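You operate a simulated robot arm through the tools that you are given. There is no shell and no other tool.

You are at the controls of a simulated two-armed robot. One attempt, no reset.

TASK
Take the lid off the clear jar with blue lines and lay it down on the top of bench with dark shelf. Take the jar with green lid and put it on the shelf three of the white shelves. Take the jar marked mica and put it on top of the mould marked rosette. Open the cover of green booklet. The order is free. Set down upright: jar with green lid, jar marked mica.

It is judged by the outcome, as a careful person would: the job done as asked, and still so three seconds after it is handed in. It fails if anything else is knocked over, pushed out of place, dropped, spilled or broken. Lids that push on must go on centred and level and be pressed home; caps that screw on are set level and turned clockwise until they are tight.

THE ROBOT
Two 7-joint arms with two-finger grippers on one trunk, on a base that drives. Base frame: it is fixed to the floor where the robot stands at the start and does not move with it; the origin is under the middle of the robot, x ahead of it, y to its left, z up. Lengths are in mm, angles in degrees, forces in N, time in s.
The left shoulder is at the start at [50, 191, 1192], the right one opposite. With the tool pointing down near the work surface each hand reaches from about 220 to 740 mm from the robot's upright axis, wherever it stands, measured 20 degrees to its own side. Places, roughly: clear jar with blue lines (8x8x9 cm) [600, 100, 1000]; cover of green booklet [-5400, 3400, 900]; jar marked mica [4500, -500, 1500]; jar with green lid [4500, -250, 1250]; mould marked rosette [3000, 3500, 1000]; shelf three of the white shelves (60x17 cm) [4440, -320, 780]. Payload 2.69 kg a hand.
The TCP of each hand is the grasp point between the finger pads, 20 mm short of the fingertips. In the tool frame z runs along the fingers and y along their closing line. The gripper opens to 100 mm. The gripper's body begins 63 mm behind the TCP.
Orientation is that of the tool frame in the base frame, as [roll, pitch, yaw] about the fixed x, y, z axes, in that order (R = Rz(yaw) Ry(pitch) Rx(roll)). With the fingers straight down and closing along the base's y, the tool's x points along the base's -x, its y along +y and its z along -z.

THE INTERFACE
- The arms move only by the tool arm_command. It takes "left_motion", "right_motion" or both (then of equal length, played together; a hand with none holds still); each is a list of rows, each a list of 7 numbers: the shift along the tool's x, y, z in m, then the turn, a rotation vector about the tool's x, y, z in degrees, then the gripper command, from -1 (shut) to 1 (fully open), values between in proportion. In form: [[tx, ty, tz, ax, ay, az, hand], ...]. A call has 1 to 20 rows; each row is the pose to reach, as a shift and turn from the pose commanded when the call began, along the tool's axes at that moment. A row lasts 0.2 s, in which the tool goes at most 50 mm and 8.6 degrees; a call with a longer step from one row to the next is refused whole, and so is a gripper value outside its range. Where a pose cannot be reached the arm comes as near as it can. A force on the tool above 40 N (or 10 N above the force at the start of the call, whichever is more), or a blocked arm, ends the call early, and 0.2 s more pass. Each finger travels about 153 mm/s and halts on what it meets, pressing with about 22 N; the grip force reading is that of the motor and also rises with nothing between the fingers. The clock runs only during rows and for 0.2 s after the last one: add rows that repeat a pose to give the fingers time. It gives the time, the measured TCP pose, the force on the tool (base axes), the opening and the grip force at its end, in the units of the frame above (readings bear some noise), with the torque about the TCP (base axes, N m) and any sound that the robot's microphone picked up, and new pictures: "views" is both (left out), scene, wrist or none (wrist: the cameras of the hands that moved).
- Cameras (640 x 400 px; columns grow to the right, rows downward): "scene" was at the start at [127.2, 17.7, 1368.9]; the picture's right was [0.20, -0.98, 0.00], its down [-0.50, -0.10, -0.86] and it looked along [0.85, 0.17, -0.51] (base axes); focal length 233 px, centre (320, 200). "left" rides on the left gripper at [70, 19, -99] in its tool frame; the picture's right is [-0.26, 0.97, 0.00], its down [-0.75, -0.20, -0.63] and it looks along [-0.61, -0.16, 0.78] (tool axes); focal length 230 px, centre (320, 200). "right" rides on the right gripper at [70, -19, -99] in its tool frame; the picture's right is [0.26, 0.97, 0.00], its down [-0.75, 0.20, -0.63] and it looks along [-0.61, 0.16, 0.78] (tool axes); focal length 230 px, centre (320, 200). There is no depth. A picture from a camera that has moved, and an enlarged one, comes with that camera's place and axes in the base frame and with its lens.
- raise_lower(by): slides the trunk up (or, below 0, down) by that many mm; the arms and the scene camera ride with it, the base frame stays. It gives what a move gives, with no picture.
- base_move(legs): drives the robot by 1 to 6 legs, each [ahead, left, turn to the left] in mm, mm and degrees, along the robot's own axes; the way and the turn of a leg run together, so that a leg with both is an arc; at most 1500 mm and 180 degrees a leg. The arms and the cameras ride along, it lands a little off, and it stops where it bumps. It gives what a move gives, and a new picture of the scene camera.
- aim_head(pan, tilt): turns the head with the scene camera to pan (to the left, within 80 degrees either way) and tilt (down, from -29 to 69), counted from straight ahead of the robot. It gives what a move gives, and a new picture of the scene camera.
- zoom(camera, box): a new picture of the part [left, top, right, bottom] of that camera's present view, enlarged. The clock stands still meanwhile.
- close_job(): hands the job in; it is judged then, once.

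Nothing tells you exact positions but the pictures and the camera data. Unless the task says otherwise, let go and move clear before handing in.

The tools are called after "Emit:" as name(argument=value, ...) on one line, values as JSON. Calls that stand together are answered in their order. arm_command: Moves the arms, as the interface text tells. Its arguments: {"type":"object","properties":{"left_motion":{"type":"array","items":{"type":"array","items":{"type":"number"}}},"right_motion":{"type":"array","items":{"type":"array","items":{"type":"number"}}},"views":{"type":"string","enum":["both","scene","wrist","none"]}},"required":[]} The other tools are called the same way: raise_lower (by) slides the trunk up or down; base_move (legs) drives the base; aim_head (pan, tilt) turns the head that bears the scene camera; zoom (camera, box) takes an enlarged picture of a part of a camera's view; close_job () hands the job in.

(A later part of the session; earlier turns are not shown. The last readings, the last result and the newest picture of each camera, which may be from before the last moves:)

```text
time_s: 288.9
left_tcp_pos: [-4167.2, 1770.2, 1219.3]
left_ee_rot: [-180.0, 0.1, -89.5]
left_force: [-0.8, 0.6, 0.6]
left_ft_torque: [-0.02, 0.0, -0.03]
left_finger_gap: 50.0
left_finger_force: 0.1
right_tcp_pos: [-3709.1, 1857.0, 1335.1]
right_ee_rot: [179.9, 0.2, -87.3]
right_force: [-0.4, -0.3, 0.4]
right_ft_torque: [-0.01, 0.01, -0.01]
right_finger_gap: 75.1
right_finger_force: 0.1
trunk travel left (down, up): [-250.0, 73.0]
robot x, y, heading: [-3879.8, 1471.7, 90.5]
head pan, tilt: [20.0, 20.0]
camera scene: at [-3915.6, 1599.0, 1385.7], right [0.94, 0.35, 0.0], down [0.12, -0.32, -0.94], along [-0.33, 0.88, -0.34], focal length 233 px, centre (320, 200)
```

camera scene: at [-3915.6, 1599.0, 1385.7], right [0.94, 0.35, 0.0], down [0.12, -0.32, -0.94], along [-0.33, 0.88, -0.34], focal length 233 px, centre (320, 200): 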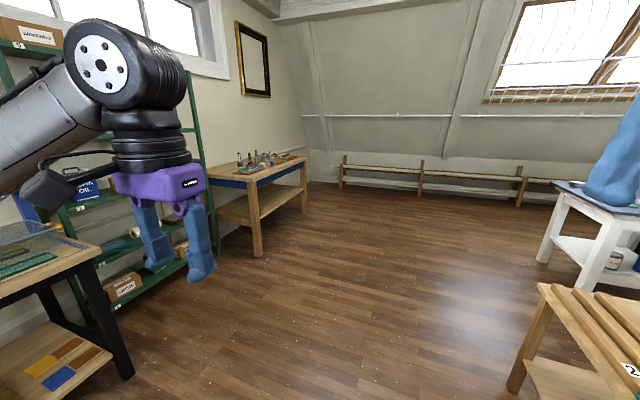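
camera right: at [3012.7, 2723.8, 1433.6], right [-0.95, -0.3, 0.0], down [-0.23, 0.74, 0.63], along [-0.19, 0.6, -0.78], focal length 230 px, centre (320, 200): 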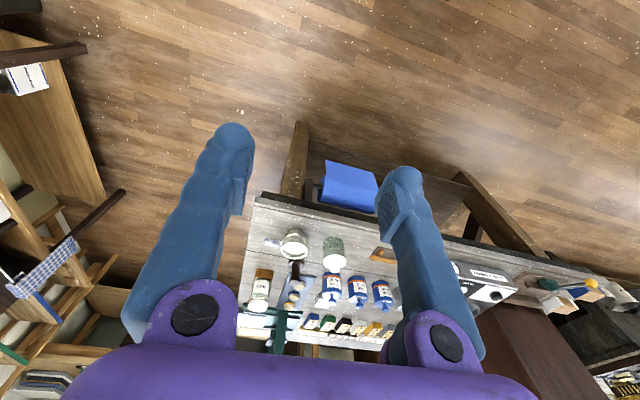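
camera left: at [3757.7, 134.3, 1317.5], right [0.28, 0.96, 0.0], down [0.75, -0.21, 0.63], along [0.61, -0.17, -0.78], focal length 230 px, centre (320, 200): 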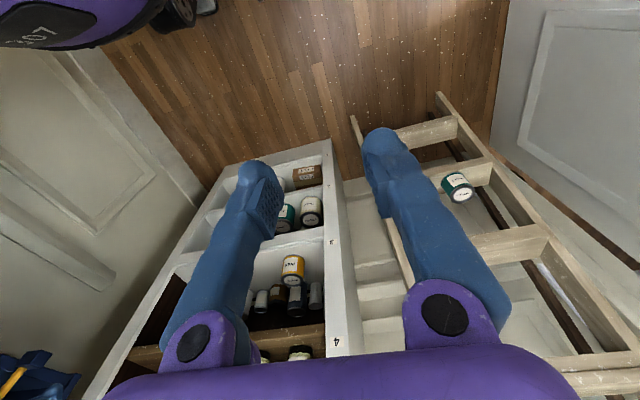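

The floor ahead is clear. Driving up to y≈3430 and turning to face the booklet table.

Emit:
base_move(legs=[[1450, 0, 0], [480, 0, 0], [0, 0, 90]])

Emit:
aim_head(pan=0, tilt=25)

Emit:
zoom(camera="scene", box=[200, 100, 440, 260])

```text
time_s: 302.2
left_tcp_pos: [-4232.3, 3099.1, 1218.7]
left_ee_rot: [-180.0, 0.1, -0.8]
left_force: [0.0, 0.1, 0.9]
left_ft_torque: [0.02, -0.01, 0.0]
left_finger_gap: 50.0
left_finger_force: 0.2
right_tcp_pos: [-4308.8, 3560.2, 1335.6]
right_ee_rot: [179.9, 0.2, 1.5]
right_force: [0.0, 0.1, -0.5]
right_ft_torque: [0.03, 0.01, -0.02]
right_finger_gap: 74.8
right_finger_force: 0.2
trunk travel left (down, up): [-250.0, 73.0]
robot x, y, heading: [-3928.1, 3380.5, 179.4]
head pan, tilt: [20.0, 20.0]
camera scene: at [-4056.8, 3348.6, 1385.6], right [-0.33, 0.94, 0.0], down [0.32, 0.11, -0.94], along [-0.89, -0.31, -0.34], focal length 233 px, centre (320, 200)
```

scene: 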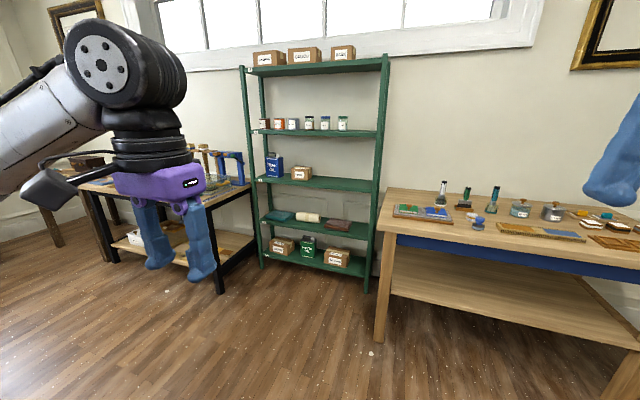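

```text
time_s: 303.0
left_tcp_pos: [-4232.1, 3098.3, 1217.7]
left_ee_rot: [-180.0, 0.0, -0.7]
left_force: [0.7, -0.1, 0.5]
left_ft_torque: [0.01, -0.04, 0.03]
left_finger_gap: 50.0
left_finger_force: 0.1
right_tcp_pos: [-4309.2, 3559.8, 1334.8]
right_ee_rot: [180.0, 0.2, 1.6]
right_force: [0.1, 0.7, -0.3]
right_ft_torque: [-0.01, -0.01, -0.03]
right_finger_gap: 75.1
right_finger_force: 0.1
trunk travel left (down, up): [-250.0, 73.0]
robot x, y, heading: [-3928.6, 3379.2, 179.5]
head pan, tilt: [0.0, 25.0]
camera scene: at [-4061.1, 3380.5, 1377.6], right [0.01, 1.0, 0.0], down [0.42, 0.0, -0.91], along [-0.91, 0.01, -0.42], focal length 233 px, centre (320, 200)
```

scene: 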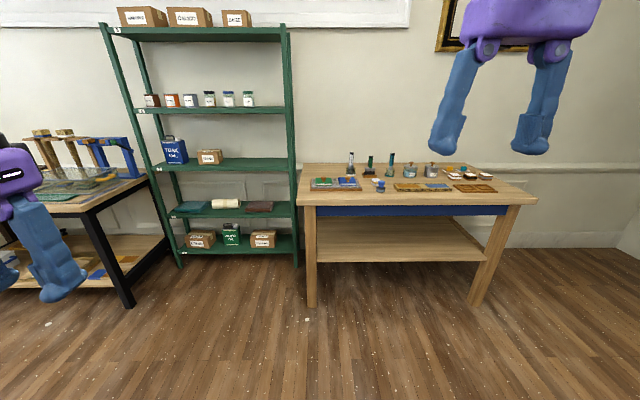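

```text
2.50 times, centred on (320, 180) of scene
camera zoom: at [-4061.1, 3380.5, 1377.6], right [0.01, 1.0, 0.0], down [0.42, 0.0, -0.91], along [-0.91, 0.01, -0.42], focal length 582 px, centre (320, 250)
```

zoom: 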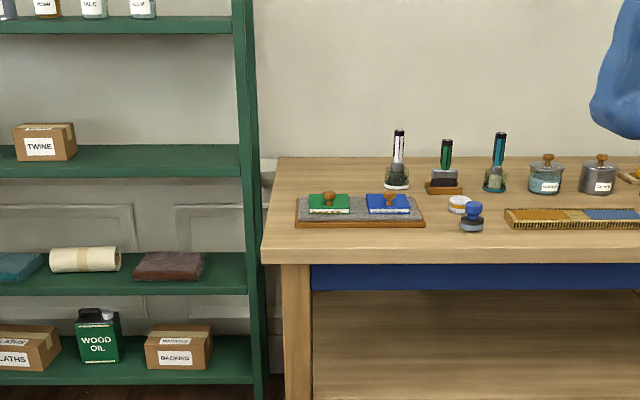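

I see a tray with a green and a blue booklet, each with a small wooden knob on the cover. I'll drive closer to examine the green one.

Emit:
base_move(legs=[[450, 0, 0]])

Emit:
aim_head(pan=0, tilt=35)

Emit:
zoom(camera="scene", box=[240, 90, 440, 220])

```text
time_s: 305.7
left_tcp_pos: [-4677.9, 3103.3, 1218.9]
left_ee_rot: [180.0, 0.1, -0.8]
left_force: [-0.3, 0.0, -0.4]
left_ft_torque: [-0.01, 0.01, 0.01]
left_finger_gap: 49.8
left_finger_force: 0.1
right_tcp_pos: [-4753.1, 3563.7, 1335.5]
right_ee_rot: [179.9, 0.3, 1.4]
right_force: [0.3, -0.5, 0.3]
right_ft_torque: [0.01, -0.03, 0.02]
right_finger_gap: 75.0
right_finger_force: 0.1
trunk travel left (down, up): [-250.0, 73.0]
robot x, y, heading: [-4371.7, 3382.3, 179.4]
head pan, tilt: [0.0, 25.0]
camera scene: at [-4505.4, 3385.3, 1377.5], right [0.01, 1.0, 0.0], down [0.42, 0.0, -0.91], along [-0.91, 0.01, -0.42], focal length 233 px, centre (320, 200)
```

scene: 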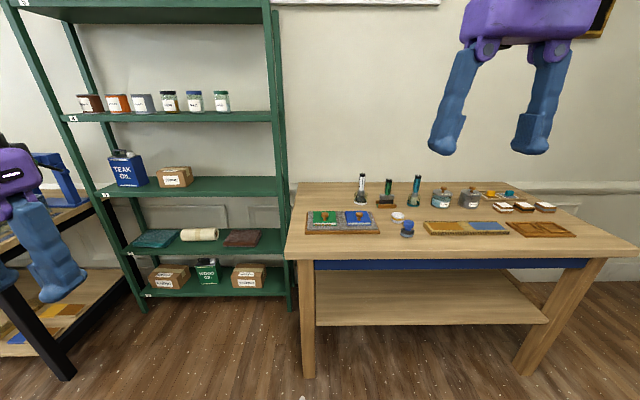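

```text
time_s: 306.4
left_tcp_pos: [-4676.5, 3104.2, 1217.8]
left_ee_rot: [180.0, 0.1, -0.7]
left_force: [-0.5, 0.7, 0.5]
left_ft_torque: [-0.02, -0.03, -0.03]
left_finger_gap: 50.1
left_finger_force: 0.0
right_tcp_pos: [-4753.3, 3564.8, 1336.4]
right_ee_rot: [180.0, 0.3, 1.4]
right_force: [0.2, -0.2, 0.4]
right_ft_torque: [0.02, 0.01, -0.01]
right_finger_gap: 75.0
right_finger_force: 0.0
trunk travel left (down, up): [-250.0, 73.0]
robot x, y, heading: [-4370.6, 3382.2, 179.2]
head pan, tilt: [0.0, 35.0]
camera scene: at [-4500.8, 3385.2, 1361.9], right [0.01, 1.0, 0.0], down [0.57, -0.01, -0.82], along [-0.82, 0.01, -0.57], focal length 233 px, centre (320, 200)
```

scene: 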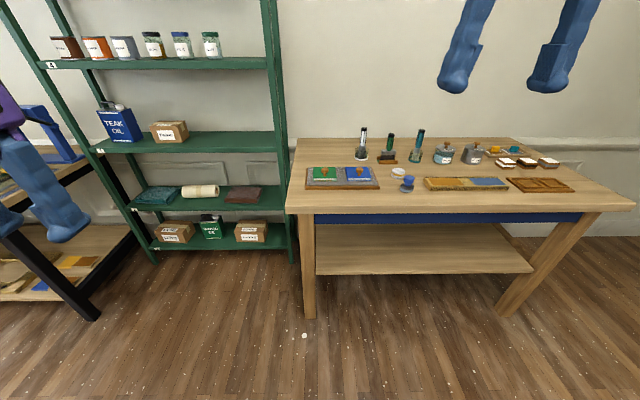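

```text
3.08 times, centred on (340, 155) of scene
camera zoom: at [-4500.8, 3385.2, 1361.9], right [0.01, 1.0, 0.0], down [0.57, -0.01, -0.82], along [-0.82, 0.01, -0.57], focal length 717 px, centre (258, 338)
```

zoom: 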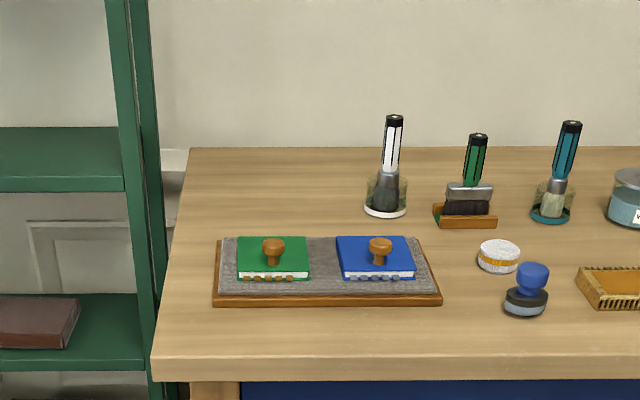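

The green booklet lies on a tray near (−5490, 3420), table top z≈808; pages show at its near edge. I'll move in so the left arm can reach it, stopping short of the table legs.

Emit:
base_move(legs=[[0, -258, 0.6], [400, 0, 0]])

Emit:
aim_head(pan=15, tilt=40)

Emit:
zoom(camera="scene", box=[230, 60, 430, 190])

```text
time_s: 311.3
left_tcp_pos: [-5056.5, 3355.5, 1218.5]
left_ee_rot: [180.0, 0.0, 0.6]
left_force: [0.1, 0.4, 0.0]
left_ft_torque: [-0.02, 0.0, -0.02]
left_finger_gap: 50.0
left_finger_force: 0.1
right_tcp_pos: [-5143.1, 3813.3, 1334.9]
right_ee_rot: [179.9, 0.2, 2.7]
right_force: [-0.2, 0.5, -0.3]
right_ft_torque: [-0.02, 0.0, 0.02]
right_finger_gap: 74.9
right_finger_force: 0.0
trunk travel left (down, up): [-250.0, 73.0]
robot x, y, heading: [-4758.3, 3642.4, -179.2]
head pan, tilt: [0.0, 35.0]
camera scene: at [-4887.8, 3640.3, 1361.8], right [-0.01, 1.0, 0.0], down [0.57, 0.01, -0.82], along [-0.82, -0.01, -0.57], focal length 233 px, centre (320, 200)
```

scene: 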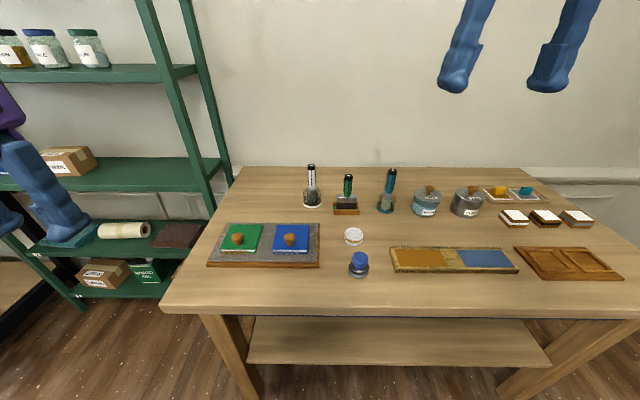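

```text
time_s: 312.1
left_tcp_pos: [-5057.0, 3355.4, 1219.2]
left_ee_rot: [179.9, 0.2, 0.6]
left_force: [0.1, 0.4, -1.1]
left_ft_torque: [0.01, -0.01, -0.03]
left_finger_gap: 49.9
left_finger_force: 0.1
right_tcp_pos: [-5143.3, 3814.2, 1335.3]
right_ee_rot: [179.9, 0.1, 2.7]
right_force: [0.1, -0.5, 0.0]
right_ft_torque: [0.03, -0.01, -0.02]
right_finger_gap: 75.1
right_finger_force: 0.1
trunk travel left (down, up): [-250.0, 73.0]
robot x, y, heading: [-4757.0, 3638.3, -179.5]
head pan, tilt: [15.0, 40.0]
camera scene: at [-4881.1, 3618.5, 1354.3], right [-0.27, 0.96, 0.0], down [0.62, 0.17, -0.77], along [-0.74, -0.21, -0.64], focal length 233 px, centre (320, 200)
```

scene: 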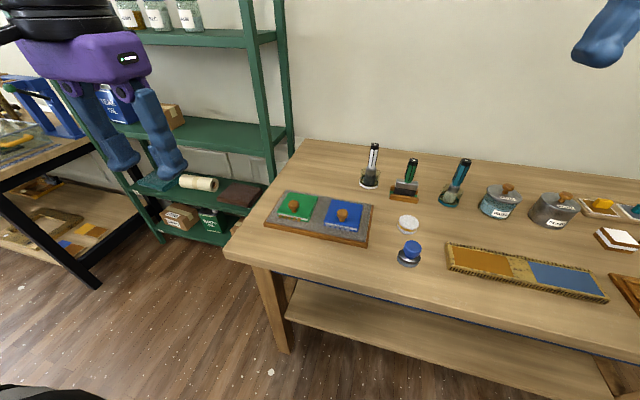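

```text
3.08 times, centred on (330, 125) of scene
camera zoom: at [-4881.1, 3618.5, 1354.3], right [-0.27, 0.96, 0.0], down [0.62, 0.17, -0.77], along [-0.74, -0.21, -0.64], focal length 717 px, centre (289, 431)
```

zoom: 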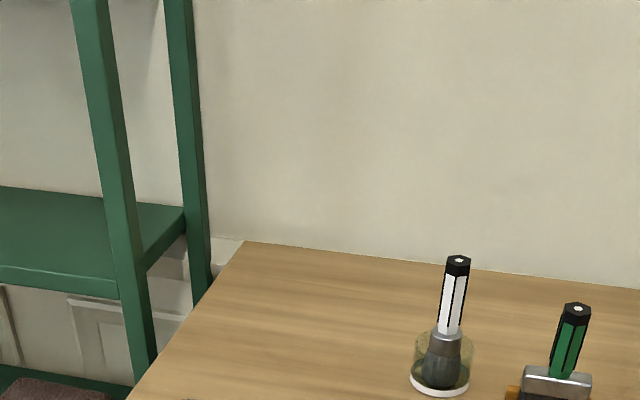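

Emit:
zoom(camera="scene", box=[255, 175, 385, 260])

Emit:
zoom(camera="left", box=[0, 0, 640, 400])

```text
4.71 times, centred on (320, 218) of scene
camera zoom: at [-4881.1, 3618.5, 1354.3], right [-0.27, 0.96, 0.0], down [0.62, 0.17, -0.77], along [-0.74, -0.21, -0.64], focal length 1096 px, centre (320, 118)
```

zoom: 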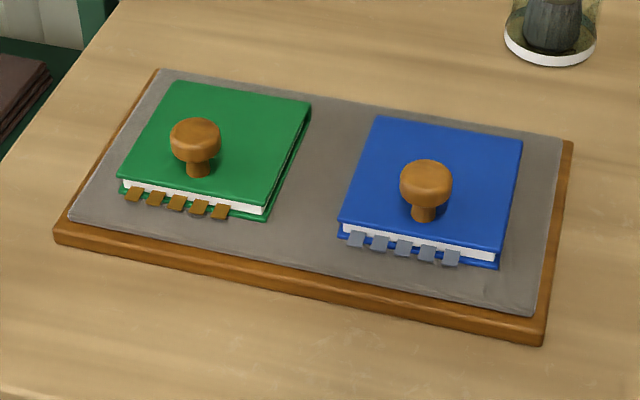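

```text
1.00 times, centred on (320, 200) of left (not enlarged: the box is as wide or as high as the picture)
camera zoom: at [-4988.0, 3337.1, 1317.9], right [-0.25, -0.97, 0.0], down [-0.75, 0.19, 0.63], along [-0.61, 0.16, -0.78], focal length 230 px, centre (320, 200)
```

zoom: 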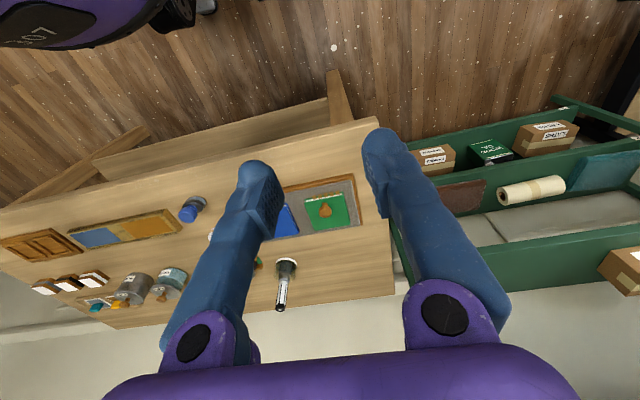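

Emit:
zoom(camera="scene", box=[274, 188, 324, 224])

Emit:
zoom(camera="scene", box=[318, 194, 368, 232])

Emit:
zoom(camera="left", box=[260, 180, 370, 250])

```text
11.11 times, centred on (299, 206) of scene
camera zoom: at [-4881.1, 3618.5, 1354.3], right [-0.27, 0.96, 0.0], down [0.62, 0.17, -0.77], along [-0.74, -0.21, -0.64], focal length 2588 px, centre (553, 133)
```

zoom: 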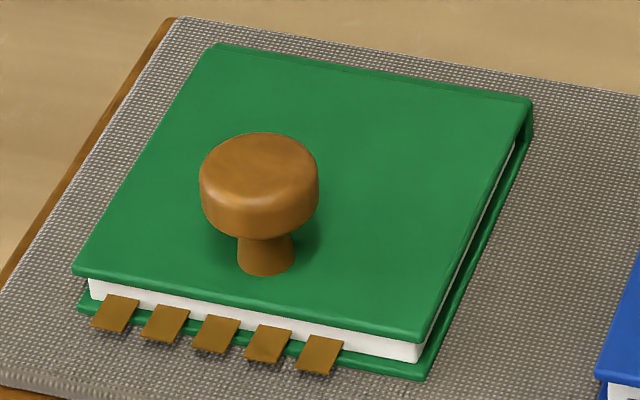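

```text
10.53 times, centred on (343, 213) of scene
camera zoom: at [-4881.1, 3618.5, 1354.3], right [-0.27, 0.96, 0.0], down [0.62, 0.17, -0.77], along [-0.74, -0.21, -0.64], focal length 2452 px, centre (78, 63)
```

zoom: 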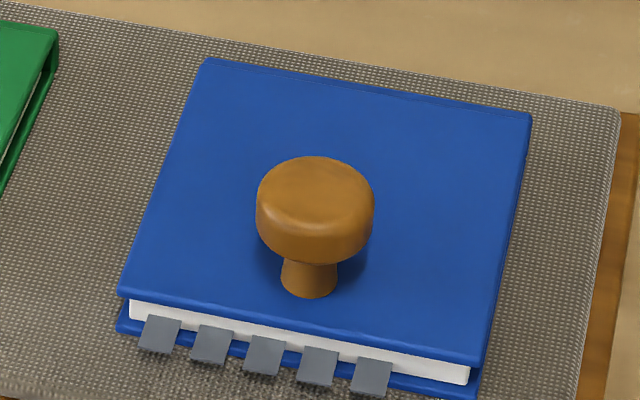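

```text
5.71 times, centred on (315, 215) of left
camera zoom: at [-4988.0, 3337.1, 1317.9], right [-0.25, -0.97, 0.0], down [-0.75, 0.19, 0.63], along [-0.61, 0.16, -0.78], focal length 1315 px, centre (349, 114)
```

zoom: 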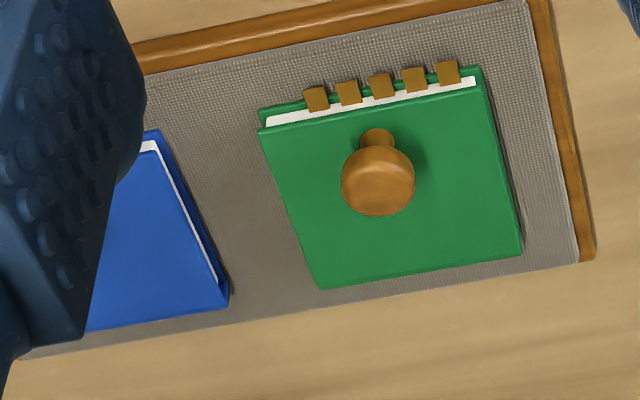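

The pages face me and the spine is at the far (wall) edge, so the cover hinges about a line along y at x≈−5422; the knob top is near (−5339, 3416, 927). It will be easiest to work from the booklet's left side, facing +y, rolling the hand about the hinge direction. I'll reposition there.

Emit:
base_move(legs=[[-270, 0, 0], [0, 0, -90.5]])

Emit:
base_move(legs=[[-860, 0, 0]])

Emit:
aim_head(pan=35, tilt=30)

```text
time_s: 317.9
left_tcp_pos: [-4765.0, 3953.1, 1219.4]
left_ee_rot: [-180.0, 0.1, -91.2]
left_force: [-0.2, -0.6, 0.5]
left_ft_torque: [0.0, 0.0, -0.01]
left_finger_gap: 49.9
left_finger_force: 0.0
right_tcp_pos: [-4302.8, 4025.4, 1334.7]
right_ee_rot: [179.9, 0.2, -89.1]
right_force: [-0.6, 0.0, -0.3]
right_ft_torque: [0.02, 0.0, 0.02]
right_finger_gap: 75.2
right_finger_force: 0.0
trunk travel left (down, up): [-250.0, 73.0]
robot x, y, heading: [-4489.9, 3643.7, 88.7]
head pan, tilt: [15.0, 40.0]
camera scene: at [-4509.0, 3768.0, 1354.2], right [0.97, 0.24, 0.0], down [0.15, -0.62, -0.77], along [-0.18, 0.74, -0.64], focal length 233 px, centre (320, 200)
```

scene: 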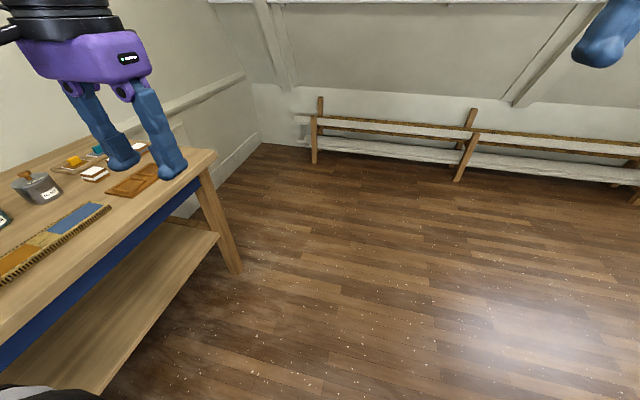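

```text
time_s: 322.4
left_tcp_pos: [-4784.3, 3121.1, 1218.8]
left_ee_rot: [-180.0, 0.1, -92.4]
left_force: [-0.5, -0.8, -0.4]
left_ft_torque: [0.03, 0.04, 0.03]
left_finger_gap: 50.0
left_finger_force: 0.1
right_tcp_pos: [-4320.8, 3182.3, 1335.5]
right_ee_rot: [180.0, 0.2, -90.3]
right_force: [-0.1, -0.8, 0.1]
right_ft_torque: [0.0, -0.01, 0.0]
right_finger_gap: 74.9
right_finger_force: 0.1
trunk travel left (down, up): [-250.0, 73.0]
robot x, y, heading: [-4508.6, 2806.1, 87.7]
head pan, tilt: [15.0, 40.0]
camera scene: at [-4531.5, 2930.0, 1354.3], right [0.98, 0.22, 0.0], down [0.14, -0.63, -0.77], along [-0.17, 0.75, -0.64], focal length 233 px, centre (320, 200)
```

scene: 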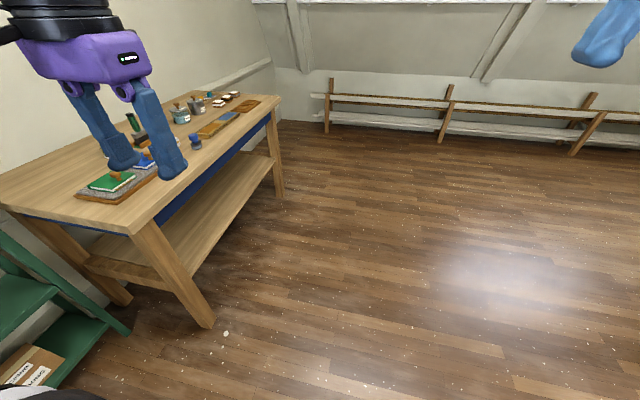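

```text
time_s: 323.2
left_tcp_pos: [-4783.3, 3121.0, 1217.5]
left_ee_rot: [180.0, 0.1, -92.5]
left_force: [0.2, 0.5, 0.3]
left_ft_torque: [-0.01, -0.01, -0.04]
left_finger_gap: 49.9
left_finger_force: 0.0
right_tcp_pos: [-4321.2, 3182.4, 1335.6]
right_ee_rot: [179.9, 0.2, -90.3]
right_force: [0.0, -0.9, 0.1]
right_ft_torque: [0.0, -0.02, -0.02]
right_finger_gap: 74.9
right_finger_force: 0.0
trunk travel left (down, up): [-250.0, 73.0]
robot x, y, heading: [-4512.5, 2809.1, 87.8]
head pan, tilt: [35.0, 30.0]
camera scene: at [-4561.6, 2923.6, 1369.5], right [0.84, 0.54, 0.0], down [0.27, -0.42, -0.87], along [-0.47, 0.73, -0.5], focal length 233 px, centre (320, 200)
```

scene: 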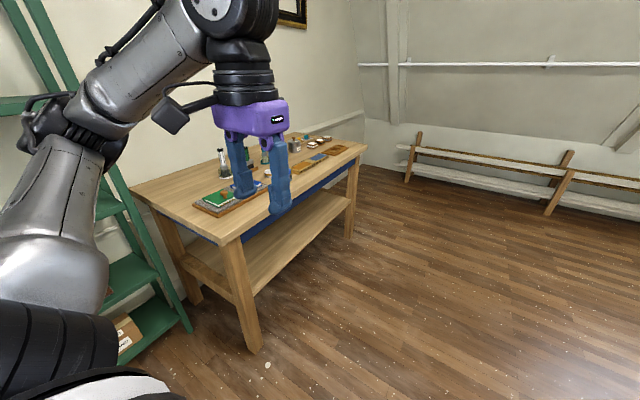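

Geometry confirmed: shelf corner near (−5658, 3190), table's left edge y≈3240. I'll sidestep left to stand at about (−5130, 2790), facing +y.

Emit:
base_move(legs=[[-40, 400, 2.2]])

Emit:
base_move(legs=[[0, 210, 0]])

Emit:
aim_head(pan=15, tilt=40)

```text
time_s: 327.2
left_tcp_pos: [-5192.3, 3086.2, 1217.8]
left_ee_rot: [179.9, 0.1, -91.1]
left_force: [-0.8, -0.2, -0.3]
left_ft_torque: [-0.02, 0.03, -0.01]
left_finger_gap: 50.2
left_finger_force: 0.0
right_tcp_pos: [-4729.8, 3158.3, 1335.5]
right_ee_rot: [179.9, 0.2, -89.0]
right_force: [-0.5, -0.7, 0.3]
right_ft_torque: [0.01, 0.0, -0.05]
right_finger_gap: 75.0
right_finger_force: 0.0
trunk travel left (down, up): [-250.0, 73.0]
robot x, y, heading: [-4912.9, 2779.2, 89.0]
head pan, tilt: [35.0, 30.0]
camera scene: at [-4964.9, 2894.7, 1369.6], right [0.83, 0.56, 0.0], down [0.28, -0.41, -0.87], along [-0.48, 0.72, -0.5], focal length 233 px, centre (320, 200)
```

scene: 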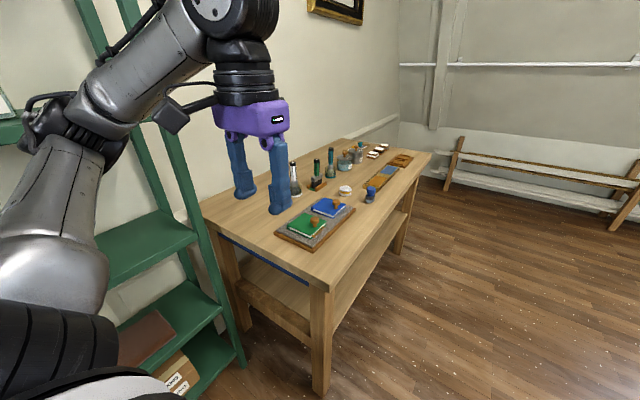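

```text
time_s: 329.4
left_tcp_pos: [-5325.8, 3084.0, 1230.4]
left_ee_rot: [177.9, 0.3, -92.8]
left_force: [0.5, -0.1, 0.1]
left_ft_torque: [-0.02, 0.02, 0.0]
left_finger_gap: 50.0
left_finger_force: 0.0
right_tcp_pos: [-4864.6, 3149.4, 1333.5]
right_ee_rot: [178.2, 0.7, -89.7]
right_force: [-0.1, -0.1, 0.1]
right_ft_torque: [0.04, -0.03, 0.01]
right_finger_gap: 75.1
right_finger_force: 0.1
trunk travel left (down, up): [-250.0, 73.0]
robot x, y, heading: [-5082.9, 2780.6, 88.2]
head pan, tilt: [35.0, 30.0]
stopped in leg 1: the robot was blocked; the commanded pose is now the measured one
camera scene: at [-5101.1, 2887.0, 1372.9], right [0.83, 0.55, -0.02], down [0.25, -0.41, -0.88], along [-0.49, 0.73, -0.48], focal length 233 px, centre (320, 200)
```

scene: 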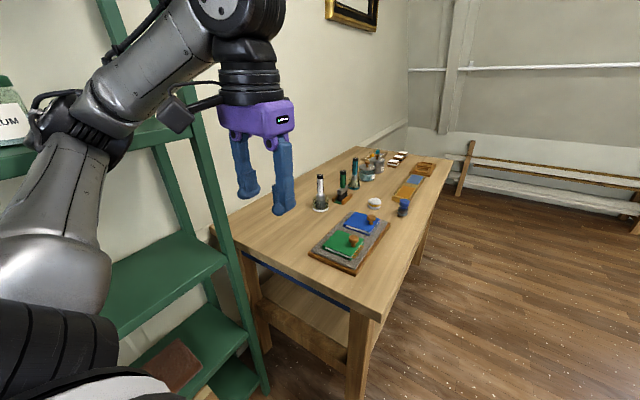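

```text
time_s: 330.2
left_tcp_pos: [-5325.2, 3084.2, 1228.4]
left_ee_rot: [177.7, 0.1, -92.6]
left_force: [-0.7, -0.4, 0.3]
left_ft_torque: [-0.01, -0.01, 0.01]
left_finger_gap: 50.0
left_finger_force: 0.0
right_tcp_pos: [-4864.4, 3151.6, 1331.4]
right_ee_rot: [178.0, 0.6, -89.6]
right_force: [-0.2, 0.2, -0.7]
right_ft_torque: [-0.02, 0.01, -0.01]
right_finger_gap: 75.0
right_finger_force: 0.0
trunk travel left (down, up): [-250.0, 73.0]
robot x, y, heading: [-5085.9, 2782.8, 88.4]
head pan, tilt: [15.0, 40.0]
camera scene: at [-5070.8, 2895.8, 1355.2], right [0.97, 0.23, -0.03], down [0.12, -0.62, -0.78], along [-0.2, 0.75, -0.63], focal length 233 px, centre (320, 200)
```

scene: 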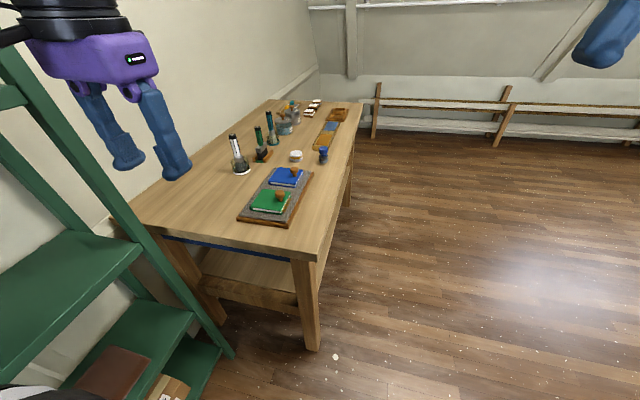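

The left elbow met the green shelf. I'll step right again at once to relieve it and check the jars there.

Emit:
base_move(legs=[[0, -80, 0]])

Emit:
aim_head(pan=60, tilt=10)

```text
time_s: 331.6
left_tcp_pos: [-5277.1, 3090.7, 1219.7]
left_ee_rot: [179.8, -0.2, -92.3]
left_force: [0.4, -1.0, 0.2]
left_ft_torque: [-0.02, 0.04, 0.0]
left_finger_gap: 49.9
left_finger_force: 0.0
right_tcp_pos: [-4817.8, 3158.0, 1334.6]
right_ee_rot: [179.7, 0.3, -89.7]
right_force: [-0.6, 0.5, 0.1]
right_ft_torque: [-0.01, 0.03, 0.0]
right_finger_gap: 74.7
right_finger_force: 0.1
trunk travel left (down, up): [-250.0, 73.0]
robot x, y, heading: [-5009.9, 2775.7, 88.1]
head pan, tilt: [15.0, 40.0]
camera scene: at [-5025.2, 2902.0, 1354.2], right [0.97, 0.23, 0.0], down [0.15, -0.63, -0.77], along [-0.18, 0.75, -0.64], focal length 233 px, centre (320, 200)
```

scene: 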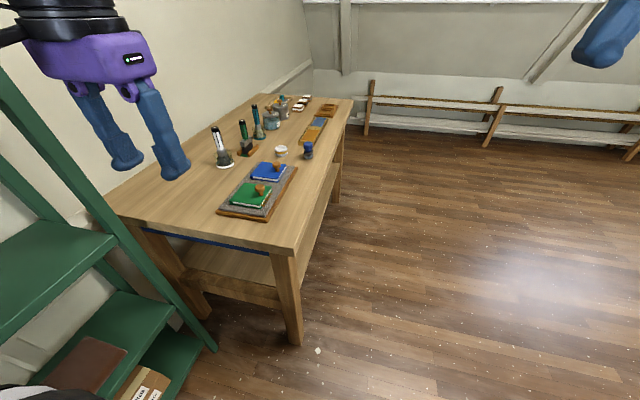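

```text
time_s: 332.7
left_tcp_pos: [-5277.4, 3091.2, 1219.5]
left_ee_rot: [179.7, -0.1, -92.5]
left_force: [0.2, -0.5, 0.6]
left_ft_torque: [-0.01, 0.03, 0.03]
left_finger_gap: 49.7
left_finger_force: 0.0
right_tcp_pos: [-4818.7, 3157.6, 1334.1]
right_ee_rot: [179.9, 0.2, -89.7]
right_force: [0.1, 0.0, -0.2]
right_ft_torque: [0.02, -0.02, 0.0]
right_finger_gap: 75.0
right_finger_force: 0.0
trunk travel left (down, up): [-250.0, 73.0]
robot x, y, heading: [-5001.9, 2778.6, 87.9]
head pan, tilt: [60.0, 10.0]
camera scene: at [-5085.6, 2868.4, 1401.9], right [0.53, 0.85, 0.0], down [0.15, -0.09, -0.98], along [-0.84, 0.52, -0.17], focal length 233 px, centre (320, 200)
```

scene: 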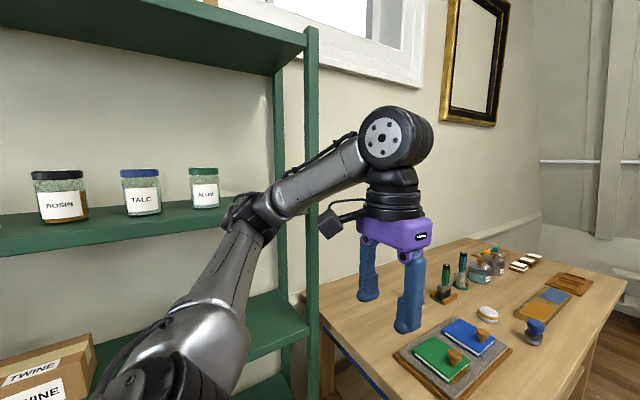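

All jars on the shelf stand fine. I'll shift right, slightly forward, and turn a bit left so the booklet is straight ahead with the elbow well clear of the shelf.

Emit:
base_move(legs=[[60, -105, 0], [0, 0, 22]])

Emit:
aim_head(pan=15, tilt=40)

Emit:
zoom(camera="scene", box=[240, 90, 400, 200])

```text
time_s: 335.4
left_tcp_pos: [-5268.6, 3027.0, 1219.4]
left_ee_rot: [179.9, -0.2, -70.8]
left_force: [0.1, 0.0, -0.5]
left_ft_torque: [0.01, 0.01, 0.01]
left_finger_gap: 50.2
left_finger_force: 0.1
right_tcp_pos: [-4865.9, 3258.0, 1334.7]
right_ee_rot: [179.9, 0.3, -68.1]
right_force: [-0.2, -0.3, -1.0]
right_ft_torque: [0.01, -0.04, 0.04]
right_finger_gap: 75.1
right_finger_force: 0.2
trunk travel left (down, up): [-250.0, 73.0]
robot x, y, heading: [-4900.8, 2839.9, 109.7]
head pan, tilt: [60.0, 10.0]
camera scene: at [-5008.8, 2890.7, 1401.9], right [0.17, 0.98, 0.0], down [0.17, -0.03, -0.98], along [-0.97, 0.17, -0.17], focal length 233 px, centre (320, 200)
```

scene: 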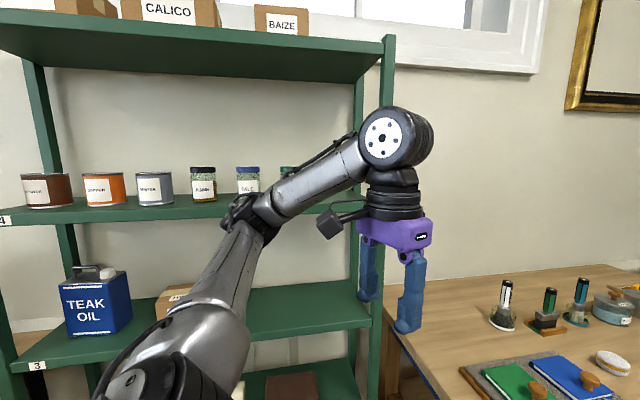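

```text
time_s: 336.6
left_tcp_pos: [-5268.1, 3026.6, 1218.6]
left_ee_rot: [179.8, -0.2, -70.7]
left_force: [0.0, -0.9, -0.3]
left_ft_torque: [0.03, 0.0, 0.01]
left_finger_gap: 50.1
left_finger_force: 0.0
right_tcp_pos: [-4866.4, 3257.2, 1334.4]
right_ee_rot: [180.0, 0.3, -68.1]
right_force: [0.0, -0.1, 0.3]
right_ft_torque: [-0.02, -0.01, -0.02]
right_finger_gap: 75.1
right_finger_force: 0.1
trunk travel left (down, up): [-250.0, 73.0]
robot x, y, heading: [-4905.3, 2838.9, 109.6]
head pan, tilt: [15.0, 40.0]
camera scene: at [-4965.8, 2944.1, 1354.3], right [0.82, 0.57, 0.0], down [0.37, -0.53, -0.77], along [-0.44, 0.63, -0.64], focal length 233 px, centre (320, 200)
```

scene: 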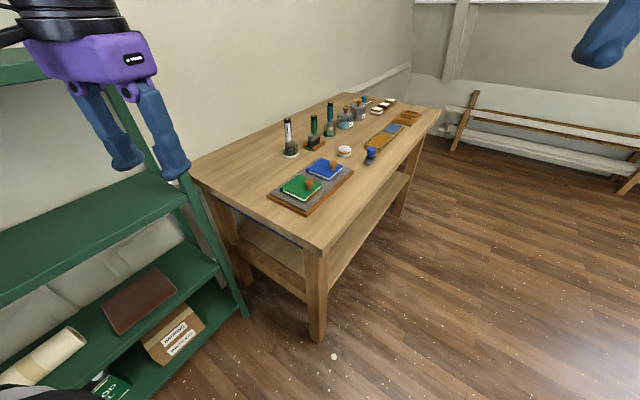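

```text
3.64 times, centred on (320, 145) of scene
camera zoom: at [-4965.8, 2944.1, 1354.3], right [0.82, 0.57, 0.0], down [0.37, -0.53, -0.77], along [-0.44, 0.63, -0.64], focal length 847 px, centre (320, 400)
```

zoom: 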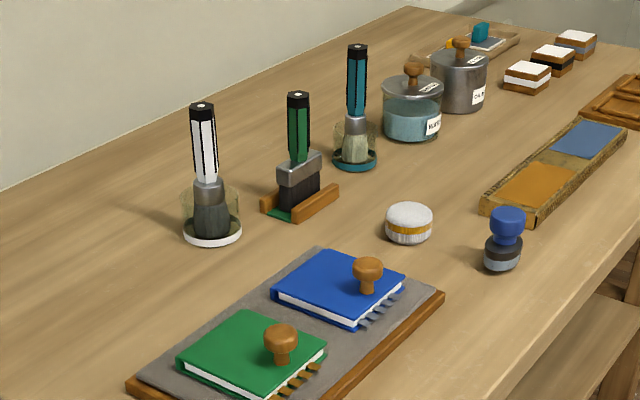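

The left side also shows page edges, confirming the spine at the wall side. I'll first align the left hand's yaw with the +y direction while moving toward the table.

Emit:
arm_command(left_motion=[[-0.0342, 0.0068, 0.01, 0, 0, 4.9, 0.6], [-0.0684, 0.0137, 0.02, 0, 0, 9.8, 0.6], [-0.1025, 0.0205, 0.03, 0, 0, 14.6, 0.6], [-0.1367, 0.0273, 0.04, 0, 0, 19.3, 0.6], [-0.1367, 0.0273, 0.04, 0, 0, 19.3, 0.6]], views="none")

```text
time_s: 337.8
left_tcp_pos: [-5337.7, 3146.6, 1178.1]
left_ee_rot: [179.8, -0.2, -90.1]
left_force: [0.3, 0.3, -0.1]
left_ft_torque: [0.02, -0.01, 0.05]
left_finger_gap: 79.8
left_finger_force: 0.1
right_tcp_pos: [-4865.6, 3257.3, 1335.7]
right_ee_rot: [179.8, 0.2, -68.2]
right_force: [-1.0, 0.7, 0.1]
right_ft_torque: [-0.02, -0.02, 0.0]
right_finger_gap: 75.1
right_finger_force: 0.0
trunk travel left (down, up): [-250.0, 73.0]
robot x, y, heading: [-4903.7, 2834.7, 109.7]
head pan, tilt: [15.0, 40.0]
```

Emit:
arm_command(left_motion=[[-0.0197, 0, 0.0214, 0, -7.5, 0, 0.2], [-0.0394, 0, 0.0429, 0, -15, 0, 0.2], [-0.0591, 0, 0.0643, 0, -22.5, 0, 0.2], [-0.0789, 0, 0.0857, 0, -30, 0, 0.2], [-0.0986, 0, 0.1071, 0, -37.5, 0, 0.2], [-0.1183, 0, 0.1286, 0, -45, 0, 0.2], [-0.138, 0, 0.15, 0, -52, 0, 0.2], [-0.138, 0, 0.15, 0, -52, 0, 0.2]])

Emit:
zoom(camera="scene", box=[200, 80, 400, 220])

```text
time_s: 339.6
left_tcp_pos: [-5340.6, 3283.5, 1026.5]
left_ee_rot: [179.8, 51.9, -90.1]
left_force: [-0.1, -0.5, -0.4]
left_ft_torque: [0.0, 0.0, 0.01]
left_finger_gap: 60.0
left_finger_force: 0.1
right_tcp_pos: [-4866.1, 3258.0, 1334.9]
right_ee_rot: [179.9, 0.0, -68.1]
right_force: [0.1, 0.1, 0.1]
right_ft_torque: [0.02, -0.01, 0.01]
right_finger_gap: 75.3
right_finger_force: 0.1
trunk travel left (down, up): [-250.0, 73.0]
robot x, y, heading: [-4902.7, 2832.7, 109.8]
head pan, tilt: [15.0, 40.0]
camera scene: at [-4965.5, 2944.1, 1354.3], right [0.82, 0.57, 0.0], down [0.37, -0.53, -0.77], along [-0.44, 0.63, -0.64], focal length 233 px, centre (320, 200)
camera left: at [-5360.1, 3162.1, 1033.3], right [-0.97, 0.16, 0.21], down [0.2, -0.03, 0.98], along [0.16, 0.99, 0.0], focal length 230 px, centre (320, 200)
```

scene: 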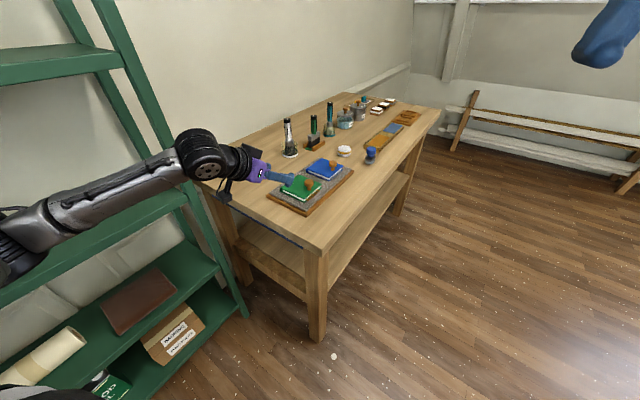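
left: 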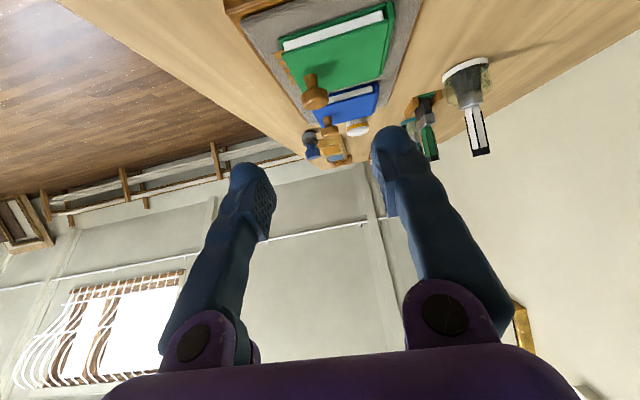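

```text
2.86 times, centred on (300, 150) of scene
camera zoom: at [-4965.5, 2944.1, 1354.3], right [0.82, 0.57, 0.0], down [0.37, -0.53, -0.77], along [-0.44, 0.63, -0.64], focal length 666 px, centre (377, 343)
```

zoom: 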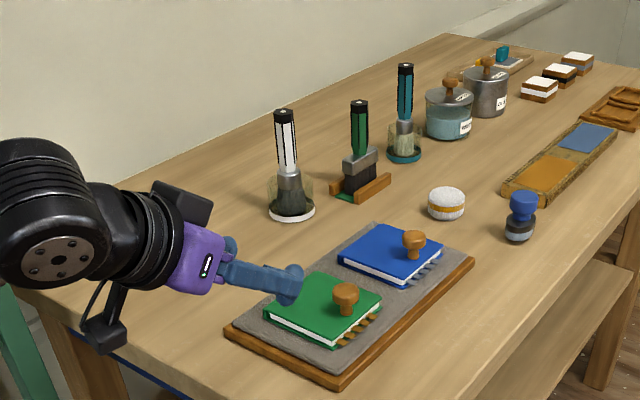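

Emit:
zoom(camera="left", box=[230, 0, 410, 120])

Emit:
zoom(camera="scene", box=[265, 160, 335, 210])

```text
3.33 times, centred on (320, 60) of left
camera zoom: at [-5360.1, 3162.1, 1033.3], right [-0.97, 0.16, 0.21], down [0.2, -0.03, 0.98], along [0.16, 0.99, 0.0], focal length 767 px, centre (320, 667)
```

zoom: 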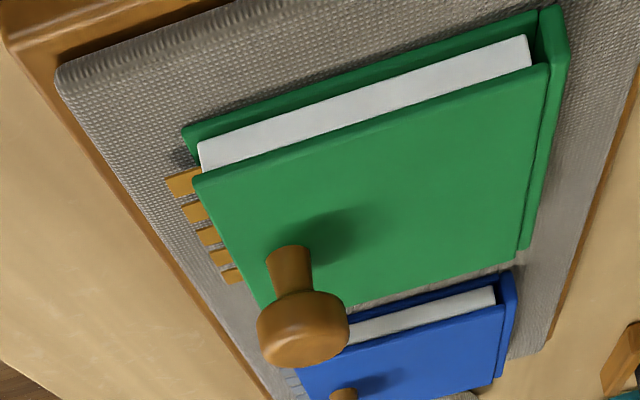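

```text
8.00 times, centred on (300, 185) of scene
camera zoom: at [-4965.5, 2944.1, 1354.3], right [0.82, 0.57, 0.0], down [0.37, -0.53, -0.77], along [-0.44, 0.63, -0.64], focal length 1863 px, centre (480, 320)
```

zoom: 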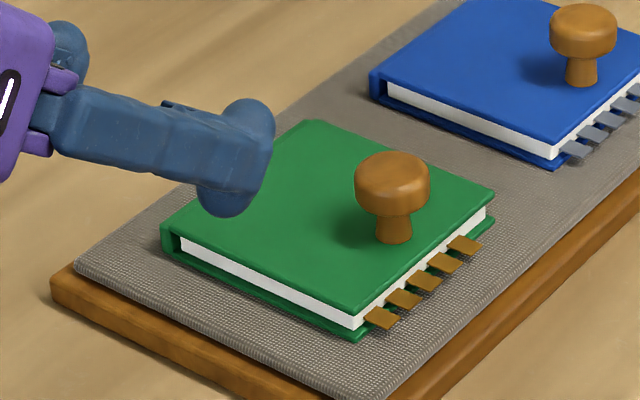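

Cover corners triangulate to (−5319, 3368, 896) and (−5414, 3367, 897); the knob head centre is (−5334, 3416, 921). I'll approach it along the fingers.

Emit:
arm_command(left_motion=[[0, -0.002, 0.02, 0, 0, 0, 0.2], [0.001, -0.004, 0.045, 0, 0, 0, 0.2], [0.001, -0.0064, 0.07, 0, 0, 0, 0.2], [0.0018, -0.0064, 0.095, 0, 0, 0, 0.2], [0.0018, -0.0064, 0.115, 0, 0, 0, 0.2], [0.0018, -0.0064, 0.115, 0, 0, 0, 0.2]])

Emit:
zoom(camera="scene", box=[250, 140, 350, 215])

```text
time_s: 341.0
left_tcp_pos: [-5335.2, 3372.8, 953.5]
left_ee_rot: [179.8, 51.8, -90.1]
left_force: [0.1, 0.7, -0.2]
left_ft_torque: [0.03, -0.01, 0.03]
left_finger_gap: 60.3
left_finger_force: 0.1
right_tcp_pos: [-4866.3, 3256.3, 1334.3]
right_ee_rot: [179.9, 0.1, -68.1]
right_force: [-0.7, -1.0, -0.2]
right_ft_torque: [0.0, -0.02, 0.01]
right_finger_gap: 74.9
right_finger_force: 0.1
trunk travel left (down, up): [-250.0, 73.0]
robot x, y, heading: [-4902.9, 2837.8, 110.0]
head pan, tilt: [15.0, 40.0]
camera scene: at [-4965.8, 2944.0, 1354.3], right [0.82, 0.57, 0.0], down [0.37, -0.53, -0.77], along [-0.44, 0.63, -0.64], focal length 233 px, centre (320, 200)
camera left: at [-5355.3, 3251.6, 960.1], right [-0.97, 0.16, 0.2], down [0.2, -0.03, 0.98], along [0.16, 0.99, 0.0], focal length 230 px, centre (320, 200)
```

scene: 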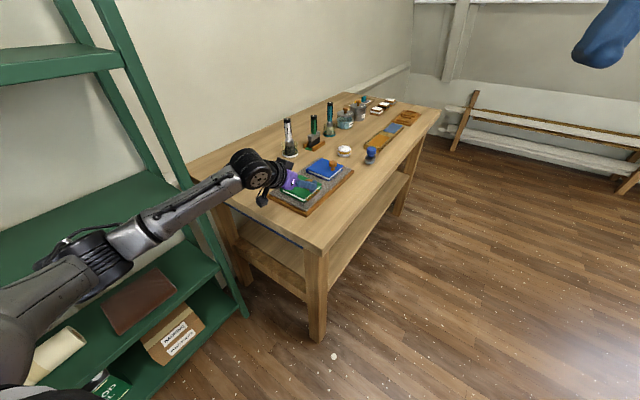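
left: 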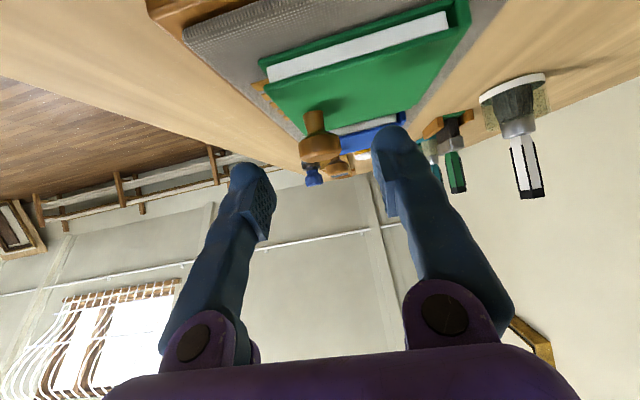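

```text
5.33 times, centred on (300, 178) of scene
camera zoom: at [-4965.8, 2944.0, 1354.3], right [0.82, 0.57, 0.0], down [0.37, -0.53, -0.77], along [-0.44, 0.63, -0.64], focal length 1242 px, centre (427, 320)
```

zoom: 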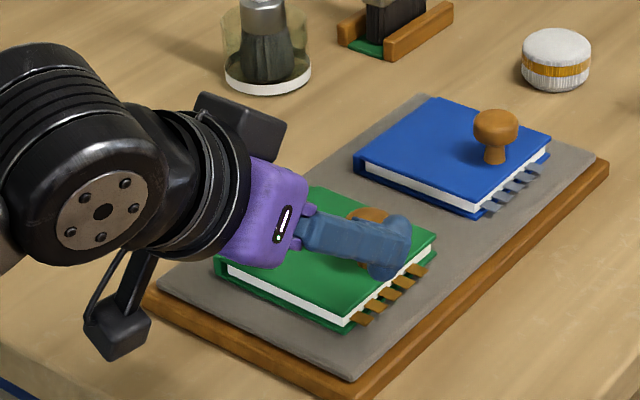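

Emit:
arm_command(left_motion=[[0, 0, 0.015, 0, 0, 0, 0.2], [0, 0, 0.03, 0, 0, 0, 0.2], [-0.0005, 0, 0.04, 0, 0, 0, 0.2], [-0.0005, 0, 0.047, 0, 0, 0, 0.2], [-0.0005, 0, 0.047, 0, 0, 0, 0.2]])

Emit:
zoom(camera="left", box=[220, 0, 440, 220])

```text
time_s: 342.2
left_tcp_pos: [-5334.2, 3410.1, 926.0]
left_ee_rot: [179.7, 51.8, -90.2]
left_force: [-0.3, 0.3, 0.0]
left_ft_torque: [-0.04, 0.03, 0.03]
left_finger_gap: 60.1
left_finger_force: 0.0
right_tcp_pos: [-4867.1, 3257.0, 1334.0]
right_ee_rot: [179.9, 0.3, -68.1]
right_force: [1.1, 0.0, -0.1]
right_ft_torque: [-0.04, -0.01, 0.02]
right_finger_gap: 75.1
right_finger_force: 0.0
trunk travel left (down, up): [-250.0, 73.0]
robot x, y, heading: [-4901.8, 2836.1, 110.1]
head pan, tilt: [15.0, 40.0]
camera scene: at [-4965.8, 2944.1, 1354.3], right [0.82, 0.57, 0.0], down [0.37, -0.53, -0.77], along [-0.44, 0.63, -0.64], focal length 233 px, centre (320, 200)
camera left: at [-5354.2, 3289.6, 933.3], right [-0.97, 0.16, 0.2], down [0.2, -0.03, 0.98], along [0.16, 0.99, 0.0], focal length 230 px, centre (320, 200)
```

scene: 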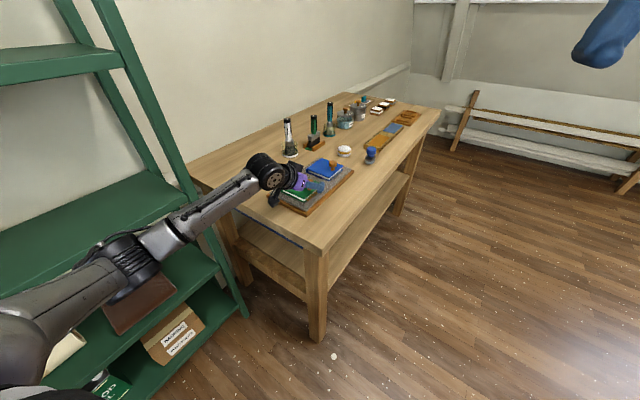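
left: 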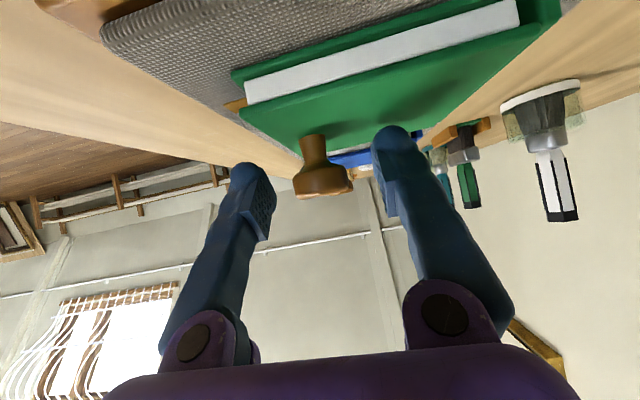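

```text
1.82 times, centred on (330, 110) of left
camera zoom: at [-5354.2, 3289.6, 933.3], right [-0.97, 0.16, 0.2], down [0.2, -0.03, 0.98], along [0.16, 0.99, 0.0], focal length 418 px, centre (302, 364)
```

zoom: 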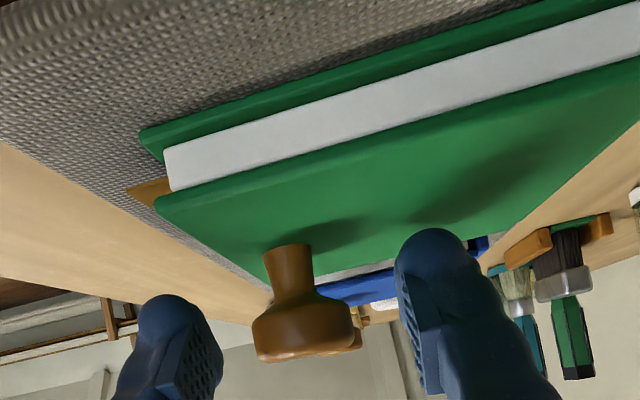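

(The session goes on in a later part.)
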